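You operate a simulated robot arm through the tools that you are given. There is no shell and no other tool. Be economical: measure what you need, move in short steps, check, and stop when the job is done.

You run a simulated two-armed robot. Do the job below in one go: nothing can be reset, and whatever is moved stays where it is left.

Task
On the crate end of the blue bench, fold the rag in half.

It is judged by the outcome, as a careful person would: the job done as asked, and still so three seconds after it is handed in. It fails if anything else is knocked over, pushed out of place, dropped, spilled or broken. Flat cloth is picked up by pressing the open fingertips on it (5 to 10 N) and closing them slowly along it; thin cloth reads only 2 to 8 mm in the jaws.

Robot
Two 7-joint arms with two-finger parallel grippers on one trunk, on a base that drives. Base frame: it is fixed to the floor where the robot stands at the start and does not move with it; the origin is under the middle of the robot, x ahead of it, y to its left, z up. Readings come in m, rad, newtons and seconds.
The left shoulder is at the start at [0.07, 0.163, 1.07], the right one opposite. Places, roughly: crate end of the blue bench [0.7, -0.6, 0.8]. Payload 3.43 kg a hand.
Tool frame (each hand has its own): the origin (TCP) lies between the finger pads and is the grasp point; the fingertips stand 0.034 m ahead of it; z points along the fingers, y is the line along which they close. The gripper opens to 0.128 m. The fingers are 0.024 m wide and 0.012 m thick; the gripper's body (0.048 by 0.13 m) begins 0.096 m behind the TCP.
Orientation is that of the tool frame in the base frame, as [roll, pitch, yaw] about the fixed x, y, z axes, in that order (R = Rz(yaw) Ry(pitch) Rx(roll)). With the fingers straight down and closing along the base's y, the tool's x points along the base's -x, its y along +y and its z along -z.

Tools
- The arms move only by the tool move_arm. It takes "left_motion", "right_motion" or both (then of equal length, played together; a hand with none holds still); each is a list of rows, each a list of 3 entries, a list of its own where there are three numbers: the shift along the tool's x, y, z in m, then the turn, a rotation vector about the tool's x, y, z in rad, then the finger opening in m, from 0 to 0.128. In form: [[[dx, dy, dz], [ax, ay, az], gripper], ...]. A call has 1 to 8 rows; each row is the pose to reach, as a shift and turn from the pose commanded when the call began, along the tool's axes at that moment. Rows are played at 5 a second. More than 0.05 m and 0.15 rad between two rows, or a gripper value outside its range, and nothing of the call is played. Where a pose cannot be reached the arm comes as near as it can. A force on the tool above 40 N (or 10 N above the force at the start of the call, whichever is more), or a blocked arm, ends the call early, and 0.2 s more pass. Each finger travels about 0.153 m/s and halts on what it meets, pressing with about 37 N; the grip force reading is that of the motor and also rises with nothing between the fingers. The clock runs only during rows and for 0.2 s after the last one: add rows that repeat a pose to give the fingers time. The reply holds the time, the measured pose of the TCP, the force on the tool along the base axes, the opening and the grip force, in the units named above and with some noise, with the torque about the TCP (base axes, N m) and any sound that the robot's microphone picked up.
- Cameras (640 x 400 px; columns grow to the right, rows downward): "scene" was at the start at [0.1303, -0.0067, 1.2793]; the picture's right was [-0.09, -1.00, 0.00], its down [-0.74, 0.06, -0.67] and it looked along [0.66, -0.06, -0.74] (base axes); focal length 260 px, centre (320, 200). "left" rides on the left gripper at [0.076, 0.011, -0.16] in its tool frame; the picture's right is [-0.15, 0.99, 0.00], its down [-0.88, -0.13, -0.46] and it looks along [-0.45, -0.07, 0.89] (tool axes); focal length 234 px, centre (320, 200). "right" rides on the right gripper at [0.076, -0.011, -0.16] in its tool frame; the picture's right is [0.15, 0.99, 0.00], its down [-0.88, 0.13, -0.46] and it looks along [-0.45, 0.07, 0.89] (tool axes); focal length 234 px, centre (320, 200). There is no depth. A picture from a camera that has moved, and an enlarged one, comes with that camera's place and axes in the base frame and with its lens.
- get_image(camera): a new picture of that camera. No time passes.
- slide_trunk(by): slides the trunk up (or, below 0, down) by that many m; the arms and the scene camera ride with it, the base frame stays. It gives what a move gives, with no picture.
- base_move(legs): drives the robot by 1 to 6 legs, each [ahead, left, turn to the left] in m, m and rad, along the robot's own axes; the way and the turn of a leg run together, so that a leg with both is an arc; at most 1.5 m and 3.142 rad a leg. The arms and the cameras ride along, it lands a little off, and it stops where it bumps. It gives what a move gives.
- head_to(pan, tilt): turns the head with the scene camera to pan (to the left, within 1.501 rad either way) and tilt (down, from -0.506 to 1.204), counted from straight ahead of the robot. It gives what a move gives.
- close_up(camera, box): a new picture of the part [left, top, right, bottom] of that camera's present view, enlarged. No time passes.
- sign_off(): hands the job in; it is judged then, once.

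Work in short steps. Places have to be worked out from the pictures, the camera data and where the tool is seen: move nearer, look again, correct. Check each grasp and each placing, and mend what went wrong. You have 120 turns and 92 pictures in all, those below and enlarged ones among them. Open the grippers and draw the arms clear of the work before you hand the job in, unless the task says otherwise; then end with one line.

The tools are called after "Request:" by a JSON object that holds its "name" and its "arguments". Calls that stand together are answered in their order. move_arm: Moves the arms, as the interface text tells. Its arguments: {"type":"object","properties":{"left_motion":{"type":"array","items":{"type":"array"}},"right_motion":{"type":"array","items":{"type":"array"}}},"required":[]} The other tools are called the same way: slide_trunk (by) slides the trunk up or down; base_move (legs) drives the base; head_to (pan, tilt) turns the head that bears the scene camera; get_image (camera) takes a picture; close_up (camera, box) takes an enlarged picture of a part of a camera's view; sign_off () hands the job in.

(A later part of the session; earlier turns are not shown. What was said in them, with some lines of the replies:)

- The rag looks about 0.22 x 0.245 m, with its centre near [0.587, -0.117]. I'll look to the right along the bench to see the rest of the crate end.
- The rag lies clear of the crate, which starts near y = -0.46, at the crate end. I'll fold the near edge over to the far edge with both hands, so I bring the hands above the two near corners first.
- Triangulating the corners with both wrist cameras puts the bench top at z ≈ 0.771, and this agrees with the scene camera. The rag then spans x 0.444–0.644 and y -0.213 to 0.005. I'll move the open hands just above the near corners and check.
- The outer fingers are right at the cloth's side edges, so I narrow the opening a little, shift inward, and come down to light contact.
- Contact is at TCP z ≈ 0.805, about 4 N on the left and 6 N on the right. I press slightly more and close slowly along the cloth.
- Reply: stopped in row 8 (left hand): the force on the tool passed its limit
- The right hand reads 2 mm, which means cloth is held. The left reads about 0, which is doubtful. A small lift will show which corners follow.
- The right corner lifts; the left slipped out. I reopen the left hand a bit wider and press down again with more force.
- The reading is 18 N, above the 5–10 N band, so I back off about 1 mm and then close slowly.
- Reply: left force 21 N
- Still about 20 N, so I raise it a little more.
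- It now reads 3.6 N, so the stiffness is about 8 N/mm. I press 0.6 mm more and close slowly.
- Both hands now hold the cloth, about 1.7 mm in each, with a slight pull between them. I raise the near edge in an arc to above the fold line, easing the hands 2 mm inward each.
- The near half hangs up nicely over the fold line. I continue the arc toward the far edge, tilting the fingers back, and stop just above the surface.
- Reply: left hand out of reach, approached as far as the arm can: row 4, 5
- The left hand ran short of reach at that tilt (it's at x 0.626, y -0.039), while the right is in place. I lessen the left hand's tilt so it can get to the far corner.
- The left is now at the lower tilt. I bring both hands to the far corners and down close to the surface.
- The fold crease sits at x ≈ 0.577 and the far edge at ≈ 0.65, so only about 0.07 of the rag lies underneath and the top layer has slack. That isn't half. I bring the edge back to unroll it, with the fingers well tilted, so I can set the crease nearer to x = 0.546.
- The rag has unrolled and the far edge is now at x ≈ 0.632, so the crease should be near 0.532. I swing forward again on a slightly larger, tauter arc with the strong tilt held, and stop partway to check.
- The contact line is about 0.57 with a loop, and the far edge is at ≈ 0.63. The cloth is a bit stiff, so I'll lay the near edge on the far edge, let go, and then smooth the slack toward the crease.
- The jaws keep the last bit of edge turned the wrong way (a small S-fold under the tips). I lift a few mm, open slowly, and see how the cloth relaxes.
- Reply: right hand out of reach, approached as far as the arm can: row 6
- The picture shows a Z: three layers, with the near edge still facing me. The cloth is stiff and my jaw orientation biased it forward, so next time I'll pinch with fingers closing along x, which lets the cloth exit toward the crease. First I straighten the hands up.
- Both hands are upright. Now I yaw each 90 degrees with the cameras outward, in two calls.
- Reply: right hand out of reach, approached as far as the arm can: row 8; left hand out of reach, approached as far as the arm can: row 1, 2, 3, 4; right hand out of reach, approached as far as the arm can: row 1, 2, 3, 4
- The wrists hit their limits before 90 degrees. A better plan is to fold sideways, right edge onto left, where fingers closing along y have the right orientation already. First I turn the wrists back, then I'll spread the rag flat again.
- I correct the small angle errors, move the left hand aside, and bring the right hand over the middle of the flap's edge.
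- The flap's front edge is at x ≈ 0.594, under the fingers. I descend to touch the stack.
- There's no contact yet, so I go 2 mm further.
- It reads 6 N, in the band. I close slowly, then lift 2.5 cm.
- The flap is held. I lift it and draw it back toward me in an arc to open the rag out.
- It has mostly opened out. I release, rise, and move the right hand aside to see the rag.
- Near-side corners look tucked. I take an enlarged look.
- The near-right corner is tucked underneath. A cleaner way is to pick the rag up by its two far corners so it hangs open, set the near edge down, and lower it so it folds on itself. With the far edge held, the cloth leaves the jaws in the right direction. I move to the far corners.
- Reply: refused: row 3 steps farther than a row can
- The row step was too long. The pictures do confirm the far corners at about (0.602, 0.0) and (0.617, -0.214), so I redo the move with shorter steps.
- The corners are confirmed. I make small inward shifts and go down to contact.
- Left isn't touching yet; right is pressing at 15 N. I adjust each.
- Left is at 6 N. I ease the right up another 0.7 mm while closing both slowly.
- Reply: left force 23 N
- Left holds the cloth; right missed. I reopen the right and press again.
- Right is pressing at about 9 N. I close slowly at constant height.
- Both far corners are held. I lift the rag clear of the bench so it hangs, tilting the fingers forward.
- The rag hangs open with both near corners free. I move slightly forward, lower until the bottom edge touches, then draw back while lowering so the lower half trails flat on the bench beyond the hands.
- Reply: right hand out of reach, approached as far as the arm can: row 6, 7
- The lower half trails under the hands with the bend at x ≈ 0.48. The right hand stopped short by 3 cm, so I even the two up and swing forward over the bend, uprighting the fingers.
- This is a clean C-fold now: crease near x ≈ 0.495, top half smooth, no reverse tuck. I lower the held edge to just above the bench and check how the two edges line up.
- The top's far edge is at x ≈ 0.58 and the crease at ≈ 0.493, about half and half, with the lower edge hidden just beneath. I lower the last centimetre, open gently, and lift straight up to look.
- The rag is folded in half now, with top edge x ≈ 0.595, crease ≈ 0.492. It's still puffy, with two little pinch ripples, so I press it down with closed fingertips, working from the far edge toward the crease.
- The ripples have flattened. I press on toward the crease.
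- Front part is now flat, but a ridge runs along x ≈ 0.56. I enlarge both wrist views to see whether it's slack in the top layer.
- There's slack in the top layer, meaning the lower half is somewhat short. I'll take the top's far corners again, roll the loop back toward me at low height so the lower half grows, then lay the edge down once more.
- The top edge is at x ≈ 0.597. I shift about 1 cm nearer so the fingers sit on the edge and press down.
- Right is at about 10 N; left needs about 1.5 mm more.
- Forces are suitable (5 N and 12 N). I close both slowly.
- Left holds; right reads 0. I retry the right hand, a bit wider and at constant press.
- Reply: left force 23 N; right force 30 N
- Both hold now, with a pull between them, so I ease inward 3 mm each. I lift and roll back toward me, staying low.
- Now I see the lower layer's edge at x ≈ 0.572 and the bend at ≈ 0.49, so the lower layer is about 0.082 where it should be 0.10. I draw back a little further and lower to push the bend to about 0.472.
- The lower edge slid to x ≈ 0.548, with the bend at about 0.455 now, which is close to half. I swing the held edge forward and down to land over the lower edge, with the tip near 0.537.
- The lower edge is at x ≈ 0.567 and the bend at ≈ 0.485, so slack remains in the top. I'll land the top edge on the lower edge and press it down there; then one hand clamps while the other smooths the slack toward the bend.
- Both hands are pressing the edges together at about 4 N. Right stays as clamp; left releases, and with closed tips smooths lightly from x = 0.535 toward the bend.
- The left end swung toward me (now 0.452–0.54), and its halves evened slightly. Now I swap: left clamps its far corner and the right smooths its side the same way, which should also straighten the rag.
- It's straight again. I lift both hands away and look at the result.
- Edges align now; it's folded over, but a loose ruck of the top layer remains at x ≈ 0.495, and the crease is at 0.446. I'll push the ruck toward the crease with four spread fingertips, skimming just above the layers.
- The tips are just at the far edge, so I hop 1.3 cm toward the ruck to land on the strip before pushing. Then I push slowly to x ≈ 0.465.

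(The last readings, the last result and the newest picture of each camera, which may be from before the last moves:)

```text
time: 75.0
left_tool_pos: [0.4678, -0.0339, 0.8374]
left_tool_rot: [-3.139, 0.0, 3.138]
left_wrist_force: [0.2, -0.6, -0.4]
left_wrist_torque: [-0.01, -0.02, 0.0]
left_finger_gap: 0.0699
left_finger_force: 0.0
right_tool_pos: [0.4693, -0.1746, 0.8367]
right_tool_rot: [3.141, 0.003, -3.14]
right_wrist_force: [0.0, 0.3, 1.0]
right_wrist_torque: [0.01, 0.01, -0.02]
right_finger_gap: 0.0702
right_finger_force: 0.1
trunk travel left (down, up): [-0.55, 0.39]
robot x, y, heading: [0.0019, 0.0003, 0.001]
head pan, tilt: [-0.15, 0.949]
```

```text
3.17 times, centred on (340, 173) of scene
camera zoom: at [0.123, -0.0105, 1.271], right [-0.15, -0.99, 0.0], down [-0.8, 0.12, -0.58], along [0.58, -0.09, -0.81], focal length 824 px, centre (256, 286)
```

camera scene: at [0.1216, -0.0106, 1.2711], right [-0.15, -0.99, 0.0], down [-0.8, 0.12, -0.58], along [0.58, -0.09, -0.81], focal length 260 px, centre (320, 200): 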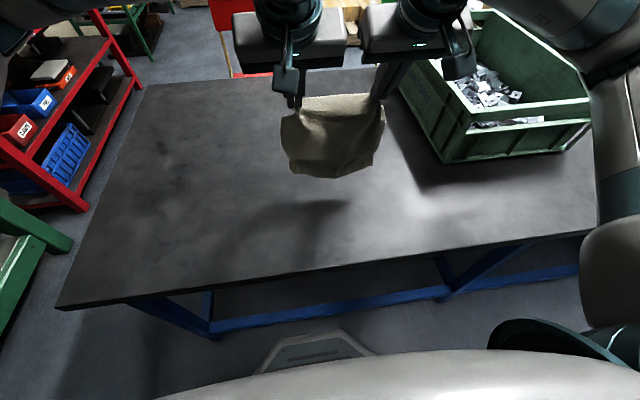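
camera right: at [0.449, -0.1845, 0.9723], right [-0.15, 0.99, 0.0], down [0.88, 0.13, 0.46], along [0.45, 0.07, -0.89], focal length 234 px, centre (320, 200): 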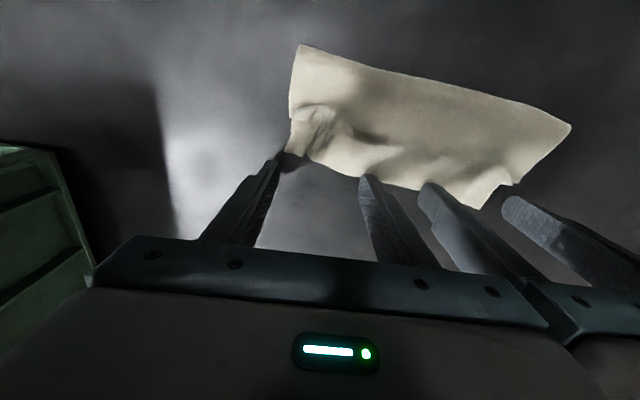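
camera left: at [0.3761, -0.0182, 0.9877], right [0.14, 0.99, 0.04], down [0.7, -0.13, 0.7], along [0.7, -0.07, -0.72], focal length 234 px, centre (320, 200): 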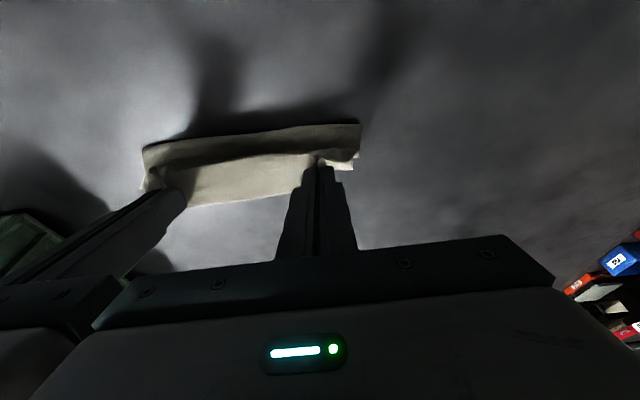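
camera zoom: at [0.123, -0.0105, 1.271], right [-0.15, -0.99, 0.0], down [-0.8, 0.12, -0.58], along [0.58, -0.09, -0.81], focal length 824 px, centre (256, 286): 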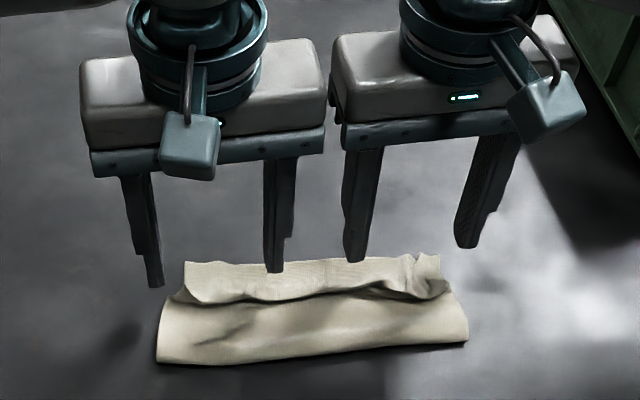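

The rag slid bodily ~3 cm toward me, and the ruck stayed. A better idea is to pinch both layers together at the far edge and lift, so gravity puts the crease at the bottom in the middle, then lay it down. I position for that.

Request:
{"name": "move_arm", "arguments": {"left_motion": [[[-0.009, -0.003, 0], [0, 0, 0], 0.05], [[-0.018, -0.006, 0.005], [0, 0, 0], 0.03], [[-0.027, -0.008, 0.012], [0, 0, 0], 0.03]], "right_motion": [[[-0.002, -0.003, 0], [0, 0, 0], 0.05], [[-0.004, -0.006, 0.005], [0, 0, 0], 0.03], [[-0.006, -0.0095, 0.012], [0, 0, 0], 0.03]]}}

Request:
{"name": "get_image", "arguments": {"camera": "left"}}

Request:
{"name": "get_image", "arguments": {"camera": "right"}}

```text
time: 75.8
left_tool_pos: [0.4979, -0.0432, 0.8242]
left_tool_rot: [-3.138, 0.002, 3.137]
left_wrist_force: [-0.3, 0.0, -0.5]
left_wrist_torque: [0.0, 0.03, 0.01]
left_finger_gap: 0.0299
left_finger_force: 0.0
right_tool_pos: [0.4771, -0.1826, 0.8246]
right_tool_rot: [3.141, 0.001, -3.14]
right_wrist_force: [0.2, -0.5, 0.4]
right_wrist_torque: [-0.01, 0.01, 0.0]
right_finger_gap: 0.0302
right_finger_force: 0.0
trunk travel left (down, up): [-0.55, 0.39]
robot x, y, heading: [0.002, -0.002, 0.003]
head pan, tilt: [-0.15, 0.949]
```

```text
11 pictures are left
camera left: at [0.4224, -0.0305, 0.9839], right [0.15, 0.99, 0.0], down [0.88, -0.13, 0.46], along [0.45, -0.07, -0.89], focal length 234 px, centre (320, 200)
```

left: 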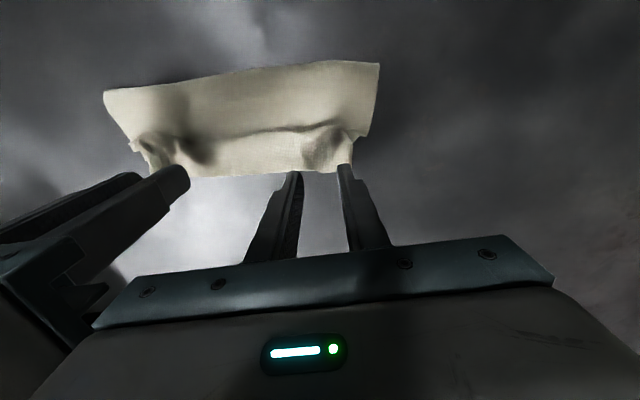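

```text
10 pictures are left
camera right: at [0.4019, -0.1951, 0.9848], right [-0.15, 0.99, 0.0], down [0.88, 0.13, 0.46], along [0.45, 0.07, -0.89], focal length 234 px, centre (320, 200)
```

right: 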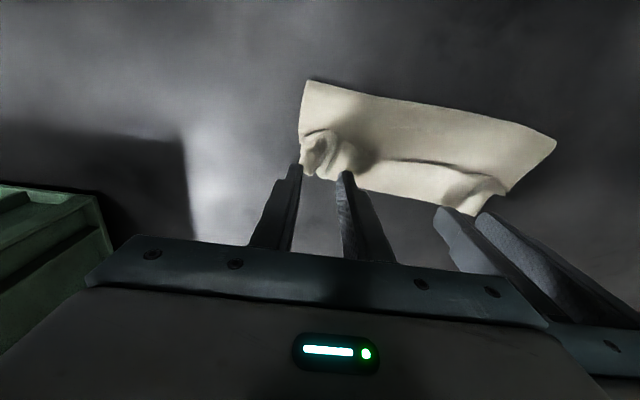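

The far edge is at x ≈ 0.497 (left) and ≈ 0.484 (right). I shift nearer so the fingers sit about 1.6 cm inside the edge and press firmly.

Request:
{"name": "move_arm", "arguments": {"left_motion": [[[0.016, 0.002, 0.0], [0, 0, 0], 0.03], [[0.016, 0.002, 0.01], [0, 0, 0], 0.03], [[0.016, 0.002, 0.0175], [0, 0, 0], 0.03], [[0.016, 0.002, 0.0195], [0, 0, 0], 0.03], [[0.016, 0.002, 0.0195], [0, 0, 0], 0.03]], "right_motion": [[[0.009, 0.004, 0.0], [0, 0, 0], 0.03], [[0.009, 0.004, 0.01], [0, 0, 0], 0.03], [[0.009, 0.004, 0.0175], [0, 0, 0], 0.03], [[0.009, 0.004, 0.0195], [0, 0, 0], 0.03], [[0.009, 0.004, 0.0195], [0, 0, 0], 0.03]]}}

```text
time: 77.0
left_tool_pos: [0.4796, -0.0404, 0.8068]
left_tool_rot: [-3.138, 0.003, 3.138]
left_wrist_force: [0.7, -0.1, 1.2]
left_wrist_torque: [0.03, 0.02, -0.01]
left_finger_gap: 0.0299
left_finger_force: 0.1
right_tool_pos: [0.468, -0.1785, 0.8057]
right_tool_rot: [3.141, 0.005, -3.14]
right_wrist_force: [1.1, -2.2, 19.5]
right_wrist_torque: [-0.14, 0.18, 0.04]
right_finger_gap: 0.0302
right_finger_force: 0.2
trunk travel left (down, up): [-0.55, 0.39]
robot x, y, heading: [-0.0008, -0.0018, -0.004]
head pan, tilt: [-0.15, 0.949]
```

Left needs about 1.3 mm more and the right about 0.8 mm less.

Request:
{"name": "move_arm", "arguments": {"left_motion": [[[0, 0, 0.0008], [0, 0, 0], 0.03], [[0, 0, 0.0017], [0, 0, 0], 0.03], [[0, 0, 0.0017], [0, 0, 0], 0.03]], "right_motion": [[[0, 0, -0.0008], [0, 0, 0], 0.03], [[0, 0, -0.0008], [0, 0, 0], 0.03], [[0, 0, -0.0008], [0, 0, 0], 0.03]]}}

```text
time: 77.8
left_tool_pos: [0.4792, -0.0405, 0.8052]
left_tool_rot: [-3.136, 0.005, 3.139]
left_wrist_force: [0.1, -0.9, 27.0]
left_wrist_torque: [0.09, 0.3, 0.03]
left_finger_gap: 0.0298
left_finger_force: 0.0
right_tool_pos: [0.4668, -0.1777, 0.807]
right_tool_rot: [-3.141, 0.004, -3.139]
right_wrist_force: [1.5, 0.3, 7.3]
right_wrist_torque: [-0.05, 0.03, -0.01]
right_finger_gap: 0.03
right_finger_force: 0.1
trunk travel left (down, up): [-0.55, 0.39]
robot x, y, heading: [-0.003, -0.0009, 0.005]
head pan, tilt: [-0.15, 0.949]
```

Left is now too firm (27 N), so I ease it up in the first rows and close both slowly.

Request:
{"name": "move_arm", "arguments": {"left_motion": [[[0, 0, -0.0013], [0, 0, 0], 0.03], [[0, 0, -0.0013], [0, 0, 0], 0.025], [[0, 0, -0.0013], [0, 0, 0], 0.02], [[0, 0, -0.0013], [0, 0, 0], 0.015], [[0, 0, -0.0013], [0, 0, 0], 0.01], [[0, 0, -0.0013], [0, 0, 0], 0.005], [[0, 0, -0.0013], [0, 0, 0], 0.0], [[0, 0, -0.0013], [0, 0, 0], 0.0]], "right_motion": [[[0, 0, 0.0003], [0, 0, 0], 0.03], [[0, 0, 0.0003], [0, 0, 0], 0.025], [[0, 0, 0.0003], [0, 0, 0], 0.02], [[0, 0, 0.0003], [0, 0, 0], 0.015], [[0, 0, 0.0003], [0, 0, 0], 0.01], [[0, 0, 0.0003], [0, 0, 0], 0.005], [[0, 0, 0.0003], [0, 0, 0], 0.0], [[0, 0, 0.0], [0, 0, 0], 0.0]]}}

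```text
time: 79.6
left_tool_pos: [0.4794, -0.0407, 0.8054]
left_tool_rot: [-3.135, 0.003, 3.138]
left_wrist_force: [0.4, -3.2, 16.1]
left_wrist_torque: [-0.03, 0.18, 0.0]
left_finger_gap: 0.0019
left_finger_force: 36.2
right_tool_pos: [0.4684, -0.1773, 0.8077]
right_tool_rot: [3.141, 0.006, -3.14]
right_wrist_force: [2.2, 8.6, 16.0]
right_wrist_torque: [0.35, 0.07, -0.02]
right_finger_gap: 0.0018
right_finger_force: 37.4
trunk travel left (down, up): [-0.55, 0.39]
robot x, y, heading: [-0.0015, -0.0013, 0.002]
head pan, tilt: [-0.15, 0.949]
```

The grips read 1.9 mm, probably only the top layer again. I lift slightly to take out the ruck and see where the lower edge really is.

Request:
{"name": "move_arm", "arguments": {"left_motion": [[[0, 0, -0.015], [0, -0.07, 0], 0], [[0.003, 0, -0.03], [0, -0.14, 0], 0], [[0.0068, 0, -0.045], [0, -0.2, 0], 0], [[0.0068, 0, -0.045], [0, -0.2, 0], 0]], "right_motion": [[[0, 0, -0.015], [0, -0.07, 0], 0], [[0.003, 0, -0.03], [0, -0.14, 0], 0], [[0.0068, 0, -0.045], [0, -0.2, 0], 0], [[0.0068, 0, -0.045], [0, -0.2, 0], 0]]}}

Request:
{"name": "close_up", "arguments": {"camera": "scene", "box": [250, 110, 430, 236]}}

```text
time: 80.6
left_tool_pos: [0.4734, -0.0406, 0.8492]
left_tool_rot: [-3.138, 0.201, 3.139]
left_wrist_force: [-1.3, -8.7, 0.4]
left_wrist_torque: [-0.32, 0.02, -0.06]
left_finger_gap: 0.0018
left_finger_force: 36.8
right_tool_pos: [0.4628, -0.179, 0.8511]
right_tool_rot: [-3.141, 0.202, -3.14]
right_wrist_force: [1.3, 8.8, 0.7]
right_wrist_torque: [0.34, -0.04, 0.02]
right_finger_gap: 0.0019
right_finger_force: 36.4
trunk travel left (down, up): [-0.55, 0.39]
robot x, y, heading: [-0.0046, -0.0028, 0.001]
head pan, tilt: [-0.15, 0.949]
```

```text
3.17 times, centred on (340, 173) of scene
camera zoom: at [0.1242, -0.0107, 1.2709], right [-0.15, -0.99, 0.0], down [-0.8, 0.12, -0.58], along [0.58, -0.09, -0.81], focal length 824 px, centre (256, 286)
```

zoom: 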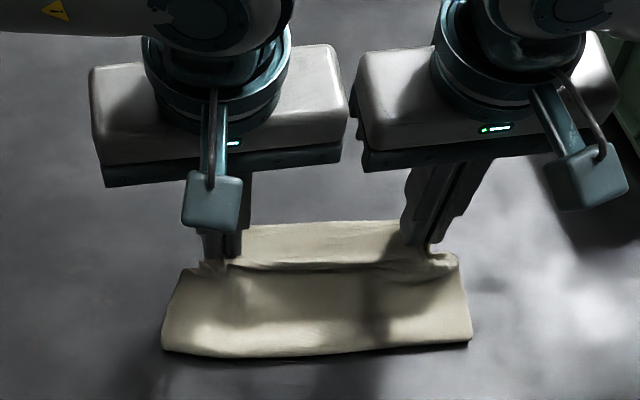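

I can't tell whether the strip beyond the tips is the lower layer or the top's margin. A wrist view will settle it.

Request:
{"name": "close_up", "arguments": {"camera": "right", "box": [260, 60, 580, 260]}}

```text
2.00 times, centred on (420, 160) of right
camera zoom: at [0.3569, -0.1912, 0.9932], right [-0.14, 0.99, -0.03], down [0.77, 0.13, 0.62], along [0.62, 0.07, -0.78], focal length 468 px, centre (120, 280)
```

zoom: 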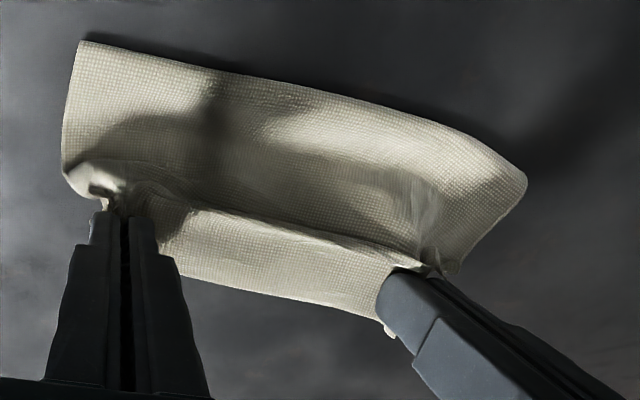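

Parallax shows the strip is the top's raised margin (z ≈ 0.815). From crease (~0.42) to top edge is about 0.10, so the halves are about equal and the ruck came from laying the edge down too close. I now lay it 2–3 cm further out, following the rag's slight slant.

Request:
{"name": "move_arm", "arguments": {"left_motion": [[[-0.0102, 0, 0.0102], [0, 0, 0], 0], [[-0.0176, 0, 0.024], [0, 0, 0], 0], [[-0.022, 0, 0.0372], [0, 0, 0], 0], [[-0.0225, 0, 0.0454], [0, 0, 0], 0]], "right_motion": [[[-0.0062, 0, 0.0094], [0, 0, 0], 0], [[-0.0107, 0, 0.0226], [0, 0, 0], 0], [[-0.0125, 0, 0.0362], [0, 0, 0], 0], [[-0.0123, 0, 0.0454], [0, 0, 0], 0]]}}

Request:
{"name": "close_up", "arguments": {"camera": "scene", "box": [250, 110, 430, 236]}}

```text
time: 81.6
left_tool_pos: [0.5043, -0.0404, 0.8111]
left_tool_rot: [-3.137, 0.201, 3.139]
left_wrist_force: [-2.9, -12.9, 0.5]
left_wrist_torque: [-0.47, 0.1, -0.08]
left_finger_gap: 0.0017
left_finger_force: 36.0
right_tool_pos: [0.4839, -0.1787, 0.8094]
right_tool_rot: [-3.141, 0.205, -3.138]
right_wrist_force: [2.2, 13.3, 5.2]
right_wrist_torque: [0.44, -0.06, 0.08]
right_finger_gap: 0.0016
right_finger_force: 36.8
trunk travel left (down, up): [-0.55, 0.39]
robot x, y, heading: [-0.0009, 0.0005, -0.0]
head pan, tilt: [-0.15, 0.949]
```

```text
3.17 times, centred on (340, 173) of scene
camera zoom: at [0.1231, -0.0106, 1.2713], right [-0.15, -0.99, 0.0], down [-0.8, 0.12, -0.58], along [0.58, -0.09, -0.81], focal length 824 px, centre (256, 286)
```

zoom: 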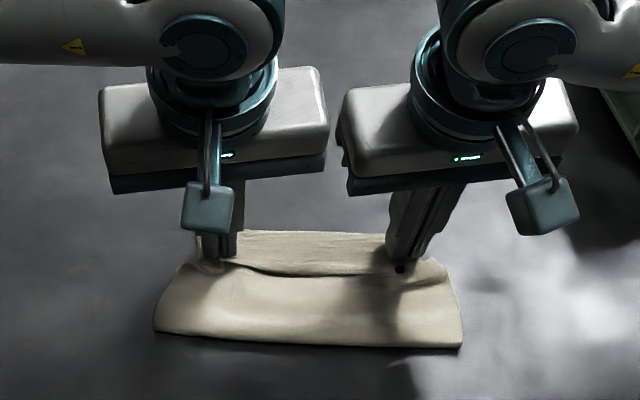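

Depth is now about 0.10 (0.424 to 0.5235), just half the rag's length, with only a faint ridge. I press down, release gently, and withdraw.

Request:
{"name": "move_arm", "arguments": {"left_motion": [[[0, 0, 0.003], [0, 0, 0], 0], [[0, 0, 0.003], [0, 0, 0], 0.006], [[0, 0, 0.002], [0, 0, 0], 0.02], [[0, 0, -0.02], [0, 0, 0], 0.024], [[0, 0, -0.05], [0, 0, 0], 0.024], [[0, 0.03, -0.085], [0, 0, 0], 0.024], [[0, 0.075, -0.09], [0, 0, 0], 0.024], [[0, 0.12, -0.09], [0, 0, 0], 0.024]], "right_motion": [[[0, 0, 0.001], [0, 0, 0], 0], [[0, 0, 0.001], [0, 0, 0], 0.006], [[0, 0, 0.001], [0, 0, 0], 0.02], [[0, 0, -0.02], [0, 0, 0], 0.024], [[0, 0, -0.05], [0, 0, 0], 0.024], [[0, -0.03, -0.085], [0, 0, 0], 0.024], [[0, -0.075, -0.09], [0, 0, 0], 0.024], [[0, -0.11, -0.09], [0, 0, 0], 0.024]]}}

Request:
{"name": "close_up", "arguments": {"camera": "scene", "box": [270, 135, 410, 225]}}

```text
time: 83.4
left_tool_pos: [0.486, 0.0818, 0.898]
left_tool_rot: [-3.139, 0.2, 3.138]
left_wrist_force: [-0.4, -0.6, 0.4]
left_wrist_torque: [-0.05, 0.0, -0.02]
left_finger_gap: 0.0242
left_finger_force: 0.0
right_tool_pos: [0.465, -0.2885, 0.8976]
right_tool_rot: [-3.139, 0.204, -3.137]
right_wrist_force: [-0.2, 0.6, -1.4]
right_wrist_torque: [-0.02, 0.01, 0.0]
right_finger_gap: 0.0238
right_finger_force: 0.0
trunk travel left (down, up): [-0.55, 0.39]
robot x, y, heading: [-0.0003, 0.0009, 0.002]
head pan, tilt: [-0.15, 0.949]
```

```text
4.44 times, centred on (340, 180) of scene
camera zoom: at [0.1226, -0.0096, 1.2712], right [-0.15, -0.99, 0.0], down [-0.8, 0.12, -0.58], along [0.58, -0.09, -0.81], focal length 1153 px, centre (231, 289)
```

zoom: 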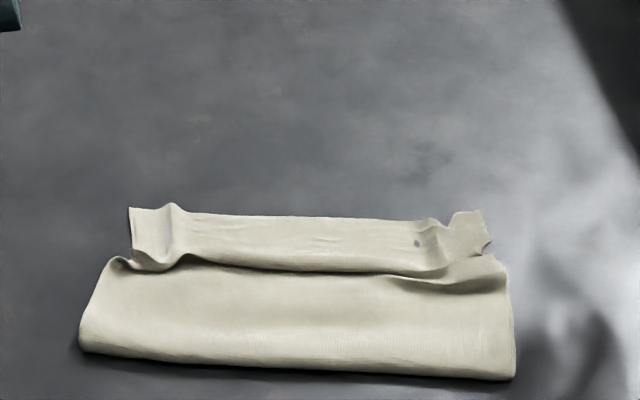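

It lies as a half-size rectangle, with a soft step across the top. I check it from the side.

Request:
{"name": "close_up", "arguments": {"camera": "right", "box": [330, 90, 600, 258]}}

```text
2.37 times, centred on (465, 174) of right
camera zoom: at [0.3593, -0.2999, 1.0401], right [-0.15, 0.99, -0.03], down [0.77, 0.13, 0.62], along [0.62, 0.07, -0.78], focal length 555 px, centre (-24, 262)
```

zoom: 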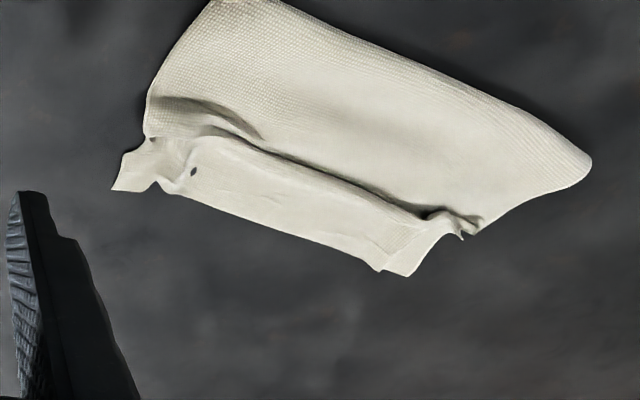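

The step is mainly the edge being gathered between the two pinch ripples (0.197 wide against 0.22). I'll undo those by pressing closed fingertips on each ripple and opening them, spreading the cloth sideways.

Request:
{"name": "move_arm", "arguments": {"left_motion": [[[-0.004, -0.035, 0.005], [0, 0.05, 0], 0.0], [[-0.009, -0.07, 0.015], [0, 0.1, 0], 0.0], [[-0.014, -0.105, 0.03], [0, 0.15, 0], 0.0], [[-0.0179, -0.122, 0.06], [0, 0.2, 0], 0.0], [[-0.0179, -0.122, 0.085], [0, 0.2, 0], 0.0], [[-0.0183, -0.122, 0.0955], [0, 0.2, 0], 0.0]], "right_motion": [[[-0.004, 0.032, 0.005], [0, 0.05, 0], 0.0], [[-0.009, 0.064, 0.015], [0, 0.1, 0], 0.0], [[-0.014, 0.096, 0.03], [0, 0.15, 0], 0.0], [[-0.0179, 0.1095, 0.06], [0, 0.2, 0], 0.0], [[-0.0179, 0.1095, 0.085], [0, 0.2, 0], 0.0], [[-0.0183, 0.1095, 0.0955], [0, 0.2, 0], 0.0]]}}

```text
time: 84.8
left_tool_pos: [0.5248, -0.0432, 0.8065]
left_tool_rot: [-3.138, 0.003, 3.139]
left_wrist_force: [0.7, -0.2, -0.7]
left_wrist_torque: [0.01, -0.01, 0.02]
left_finger_gap: 0.0
left_finger_force: 33.1
right_tool_pos: [0.502, -0.179, 0.8068]
right_tool_rot: [3.141, 0.003, -3.14]
right_wrist_force: [0.6, 0.1, 1.1]
right_wrist_torque: [0.01, 0.0, 0.0]
right_finger_gap: 0.0
right_finger_force: 33.2
trunk travel left (down, up): [-0.55, 0.39]
robot x, y, heading: [-0.0016, -0.0037, -0.005]
head pan, tilt: [-0.15, 0.949]
```

Just touching. I press about 1.5 mm more and open the fingers slowly to spread the cloth, then lift off.

Request:
{"name": "move_arm", "arguments": {"left_motion": [[[0, 0, 0.0018], [0, 0, 0], 0.0], [[0, 0, 0.0018], [0, 0, 0], 0.006], [[0, 0, 0.0018], [0, 0, 0], 0.012], [[0, 0, 0.0018], [0, 0, 0], 0.018], [[0, 0, 0.0018], [0, 0, 0], 0.025], [[0, 0, 0.0018], [0, 0, 0], 0.032], [[0, 0, -0.02], [0, 0, 0], 0.032], [[0, 0, -0.05], [0, 0, 0], 0.032]], "right_motion": [[[0, 0, 0.0018], [0, 0, 0], 0.0], [[0, 0, 0.0018], [0, 0, 0], 0.006], [[0, 0, 0.0018], [0, 0, 0], 0.012], [[0, 0, 0.0018], [0, 0, 0], 0.018], [[0, 0, 0.0018], [0, 0, 0], 0.025], [[0, 0, 0.0018], [0, 0, 0], 0.032], [[0, 0, -0.02], [0, 0, 0], 0.032], [[0, 0, -0.05], [0, 0, 0], 0.032]]}}

Request:
{"name": "move_arm", "arguments": {"left_motion": [[[0, 0.02, -0.02], [0, 0, 0], 0.032], [[0, 0.06, -0.04], [0, 0, 0], 0.032], [[0, 0.1, -0.05], [0, 0, 0], 0.032], [[0, 0.14, -0.06], [0, 0, 0], 0.032]], "right_motion": [[[0, -0.02, -0.02], [0, 0, 0], 0.032], [[0, -0.05, -0.04], [0, 0, 0], 0.032], [[0, -0.08, -0.05], [0, 0, 0], 0.032], [[0, -0.11, -0.06], [0, 0, 0], 0.032]]}}

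Request:
{"name": "close_up", "arguments": {"camera": "scene", "box": [270, 135, 410, 225]}}

```text
time: 86.6
left_tool_pos: [0.5244, -0.04, 0.8576]
left_tool_rot: [3.141, 0.002, 3.139]
left_wrist_force: [1.4, -0.5, 0.4]
left_wrist_torque: [-0.02, -0.01, 0.01]
left_finger_gap: 0.0318
left_finger_force: 0.0
right_tool_pos: [0.5027, -0.1795, 0.8585]
right_tool_rot: [3.141, 0.004, -3.139]
right_wrist_force: [0.1, -0.1, 0.4]
right_wrist_torque: [0.02, 0.0, 0.03]
right_finger_gap: 0.0318
right_finger_force: 0.0
trunk travel left (down, up): [-0.55, 0.39]
robot x, y, heading: [0.0006, 0.0013, 0.003]
head pan, tilt: [-0.15, 0.949]
```

```text
time: 87.6
left_tool_pos: [0.5224, 0.1009, 0.9182]
left_tool_rot: [-3.137, 0.002, 3.137]
left_wrist_force: [0.4, 0.0, 0.7]
left_wrist_torque: [-0.01, -0.02, -0.01]
left_finger_gap: 0.032
left_finger_force: 0.1
right_tool_pos: [0.5006, -0.2886, 0.9186]
right_tool_rot: [3.141, 0.003, -3.14]
right_wrist_force: [0.2, -0.3, 0.8]
right_wrist_torque: [0.01, -0.02, 0.04]
right_finger_gap: 0.0319
right_finger_force: 0.0
trunk travel left (down, up): [-0.55, 0.39]
robot x, y, heading: [0.0012, 0.0033, -0.001]
head pan, tilt: [-0.15, 0.949]
```

```text
4.44 times, centred on (340, 180) of scene
camera zoom: at [0.1228, -0.01, 1.2711], right [-0.15, -0.99, 0.0], down [-0.8, 0.12, -0.58], along [0.58, -0.09, -0.81], focal length 1153 px, centre (231, 289)
```

zoom: 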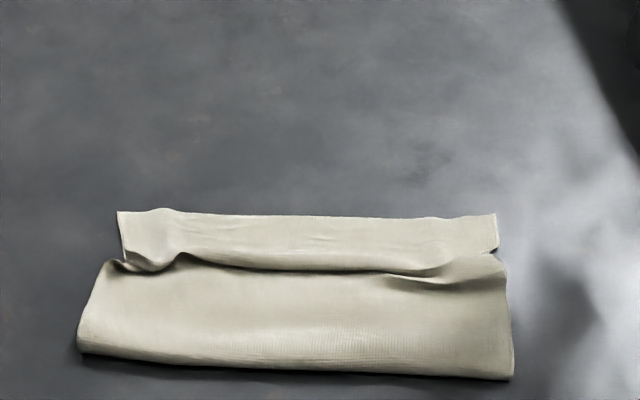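

The ripples are gone and the edge is back to 0.213 wide. One last touch: I press the strip lightly and drag it about 1.5 cm forward to draw out the remaining ruck.

Request:
{"name": "move_arm", "arguments": {"left_motion": [[[0, -0.035, 0.01], [0, 0, 0], 0.05], [[-0.001, -0.075, 0.02], [0, 0, 0], 0.05], [[-0.002, -0.115, 0.03], [0, 0, 0], 0.05], [[-0.003, -0.136, 0.065], [0, 0, 0], 0.05], [[-0.003, -0.136, 0.1], [0, 0, 0], 0.05], [[-0.003, -0.136, 0.1125], [0, 0, 0], 0.05]], "right_motion": [[[0, 0.03, 0.01], [0, 0, 0], 0.05], [[-0.001, 0.06, 0.02], [0, 0, 0], 0.05], [[-0.002, 0.09, 0.03], [0, 0, 0], 0.05], [[-0.003, 0.1105, 0.065], [0, 0, 0], 0.05], [[-0.003, 0.1105, 0.1], [0, 0, 0], 0.05], [[-0.003, 0.1105, 0.1125], [0, 0, 0], 0.05]]}}

Request:
{"name": "move_arm", "arguments": {"left_motion": [[[0, 0, 0.0008], [0, 0, 0], 0.05], [[-0.004, 0, 0.0008], [0, 0, 0], 0.05], [[-0.008, 0, 0.0008], [0, 0, 0], 0.05], [[-0.012, 0, 0.0008], [0, 0, 0], 0.05], [[-0.015, 0, 0.0008], [0, 0, 0], 0.05], [[-0.015, 0, -0.02], [0, 0, 0], 0.05], [[-0.015, 0, -0.06], [0, 0, 0], 0.05]], "right_motion": [[[0, 0, 0.0008], [0, 0, 0], 0.05], [[-0.004, 0, 0.0008], [0, 0, 0], 0.05], [[-0.008, 0, 0.0008], [0, 0, 0], 0.05], [[-0.012, 0, 0.0008], [0, 0, 0], 0.05], [[-0.015, 0, 0.0008], [0, 0, 0], 0.05], [[-0.015, 0, -0.02], [0, 0, 0], 0.05], [[-0.015, 0, -0.06], [0, 0, 0], 0.05]]}}

Request:
{"name": "close_up", "arguments": {"camera": "scene", "box": [270, 125, 410, 215]}}

```text
time: 89.0
left_tool_pos: [0.5267, -0.0379, 0.8065]
left_tool_rot: [-3.139, 0.002, 3.137]
left_wrist_force: [-0.6, 0.0, -0.1]
left_wrist_torque: [0.0, -0.01, 0.0]
left_finger_gap: 0.0502
left_finger_force: 0.1
right_tool_pos: [0.5048, -0.1758, 0.8042]
right_tool_rot: [-3.141, 0.004, -3.14]
right_wrist_force: [1.0, -0.4, 9.8]
right_wrist_torque: [-0.16, 0.01, 0.04]
right_finger_gap: 0.0502
right_finger_force: 0.0
trunk travel left (down, up): [-0.55, 0.39]
robot x, y, heading: [-0.0044, -0.0003, -0.003]
head pan, tilt: [-0.15, 0.949]
```

```text
time: 90.6
left_tool_pos: [0.5409, -0.0395, 0.8648]
left_tool_rot: [-3.137, 0.001, 3.138]
left_wrist_force: [-0.6, 0.7, 0.6]
left_wrist_torque: [0.0, -0.02, 0.0]
left_finger_gap: 0.0499
left_finger_force: 0.1
right_tool_pos: [0.5197, -0.1764, 0.8661]
right_tool_rot: [-3.14, 0.003, -3.139]
right_wrist_force: [-0.6, -0.2, -0.3]
right_wrist_torque: [-0.05, -0.03, 0.01]
right_finger_gap: 0.05
right_finger_force: 0.0
trunk travel left (down, up): [-0.55, 0.39]
robot x, y, heading: [-0.0004, -0.0008, 0.0]
head pan, tilt: [-0.15, 0.949]
```

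```text
4.44 times, centred on (340, 170) of scene
camera zoom: at [0.1226, -0.0104, 1.2709], right [-0.15, -0.99, 0.0], down [-0.8, 0.12, -0.58], along [0.58, -0.09, -0.81], focal length 1153 px, centre (231, 333)
```

zoom: 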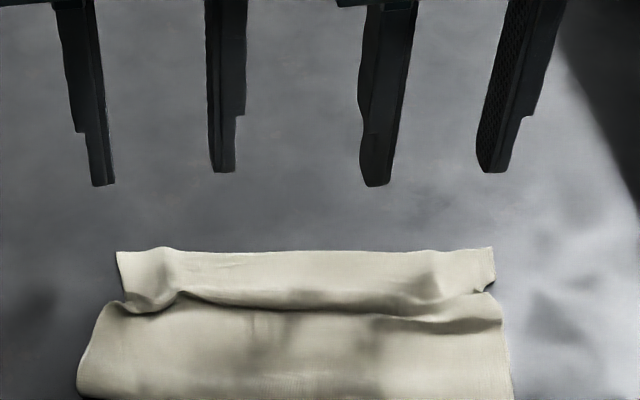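

The right side eased out; the left was barely touched. I repeat with the left pressed a bit more, then withdraw both hands.

Request:
{"name": "move_arm", "arguments": {"left_motion": [[[0.013, 0, 0.03], [0, 0, 0], 0.05], [[0.013, 0, 0.055], [0, 0, 0], 0.05], [[0.013, 0, 0.0628], [0, 0, 0], 0.05], [[0.009, 0, 0.0628], [0, 0, 0], 0.05], [[0.005, 0, 0.0628], [0, 0, 0], 0.05], [[0.001, 0, 0.0628], [0, 0, 0], 0.05], [[-0.002, 0, 0.0628], [0, 0, 0], 0.05], [[-0.002, 0, 0.03], [0, 0, 0], 0.05]], "right_motion": [[[0.01, 0, 0.03], [0, 0, 0], 0.05], [[0.01, 0, 0.055], [0, 0, 0], 0.05], [[0.01, 0, 0.0605], [0, 0, 0], 0.05], [[0.008, 0, 0.0605], [0, 0, 0], 0.05], [[0.006, 0, 0.0605], [0, 0, 0], 0.05], [[0.004, 0, 0.0605], [0, 0, 0], 0.05], [[0.002, 0, 0.0605], [0, 0, 0], 0.05], [[0.002, 0, 0.03], [0, 0, 0], 0.05]]}}

Request:
{"name": "move_arm", "arguments": {"left_motion": [[[0, 0.0, -0.04], [0, 0, 0], 0.06], [[0, 0.03, -0.075], [0, 0, 0], 0.08], [[0, 0.07, -0.1], [0, 0, 0], 0.1], [[0, 0.11, -0.12], [0, 0, 0], 0.1], [[0, 0.155, -0.13], [0, 0, 0], 0.1]], "right_motion": [[[0, 0.0, -0.04], [0, 0, 0], 0.06], [[0, -0.02, -0.085], [0, 0, 0], 0.08], [[0, -0.05, -0.12], [0, 0, 0], 0.1], [[0, -0.08, -0.155], [0, 0, 0], 0.1], [[0, -0.11, -0.19], [0, 0, 0], 0.1]]}}

Request:
{"name": "close_up", "arguments": {"camera": "scene", "box": [270, 130, 410, 220]}}

Request:
{"name": "get_image", "arguments": {"camera": "scene"}}

```text
time: 92.4
left_tool_pos: [0.5439, -0.0366, 0.834]
left_tool_rot: [-3.141, 0.003, 3.141]
left_wrist_force: [-0.1, -0.1, -1.1]
left_wrist_torque: [-0.01, -0.02, 0.02]
left_finger_gap: 0.0501
left_finger_force: 0.0
right_tool_pos: [0.5173, -0.1783, 0.835]
right_tool_rot: [-3.141, 0.002, -3.141]
right_wrist_force: [-0.7, -0.5, 0.5]
right_wrist_torque: [0.03, 0.0, -0.02]
right_finger_gap: 0.0502
right_finger_force: 0.1
trunk travel left (down, up): [-0.55, 0.39]
robot x, y, heading: [0.001, 0.0008, -0.0]
head pan, tilt: [-0.15, 0.949]
```

```text
time: 93.6
left_tool_pos: [0.5452, 0.1202, 0.967]
left_tool_rot: [-3.138, 0.002, 3.138]
left_wrist_force: [0.5, -0.4, -0.8]
left_wrist_torque: [-0.04, -0.02, -0.02]
left_finger_gap: 0.1
left_finger_force: 0.1
right_tool_pos: [0.5161, -0.2865, 1.0262]
right_tool_rot: [-3.14, 0.003, -3.139]
right_wrist_force: [-0.4, 0.1, 0.2]
right_wrist_torque: [-0.01, -0.03, 0.01]
right_finger_gap: 0.0999
right_finger_force: 0.0
trunk travel left (down, up): [-0.55, 0.39]
robot x, y, heading: [-0.0003, 0.0004, -0.003]
head pan, tilt: [-0.15, 0.949]
```

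```text
4.44 times, centred on (340, 175) of scene
camera zoom: at [0.1224, -0.0092, 1.2711], right [-0.15, -0.99, 0.0], down [-0.8, 0.12, -0.58], along [0.58, -0.09, -0.81], focal length 1153 px, centre (231, 311)
```

zoom: 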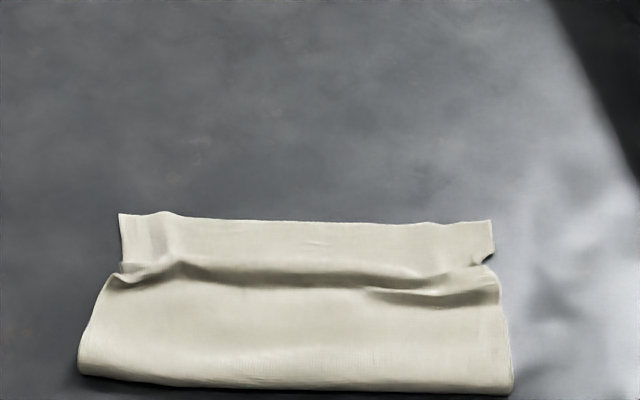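

```text
1 pictures are left
camera scene: at [0.1224, -0.0092, 1.2711], right [-0.15, -0.99, 0.0], down [-0.8, 0.12, -0.58], along [0.58, -0.09, -0.81], focal length 260 px, centre (320, 200)
```

scene: 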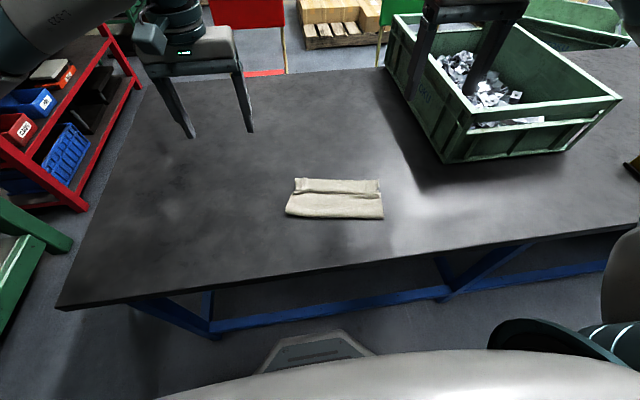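

The rag lies as a half-size rectangle: crease at x ≈ 0.43, edge at ≈ 0.535, full width. The ruck is down to a slight wave, the crate and everything else are untouched, and the hands are open and clear, so I hand it in.

Request:
{"name": "sign_off", "arguments": {}}

```text
The job is handed in.
```

The rag is folded in half on the bench beside the crate, near edge against far edge, though not neatly. A slight wave remains in the top layer, and the lower edge, which I couldn't see at the end, may fall 2–3 cm short of the top one. The rag also slid roughly 2–3 cm toward the robot from where it started; nothing else was disturbed, and both grippers are open and clear.
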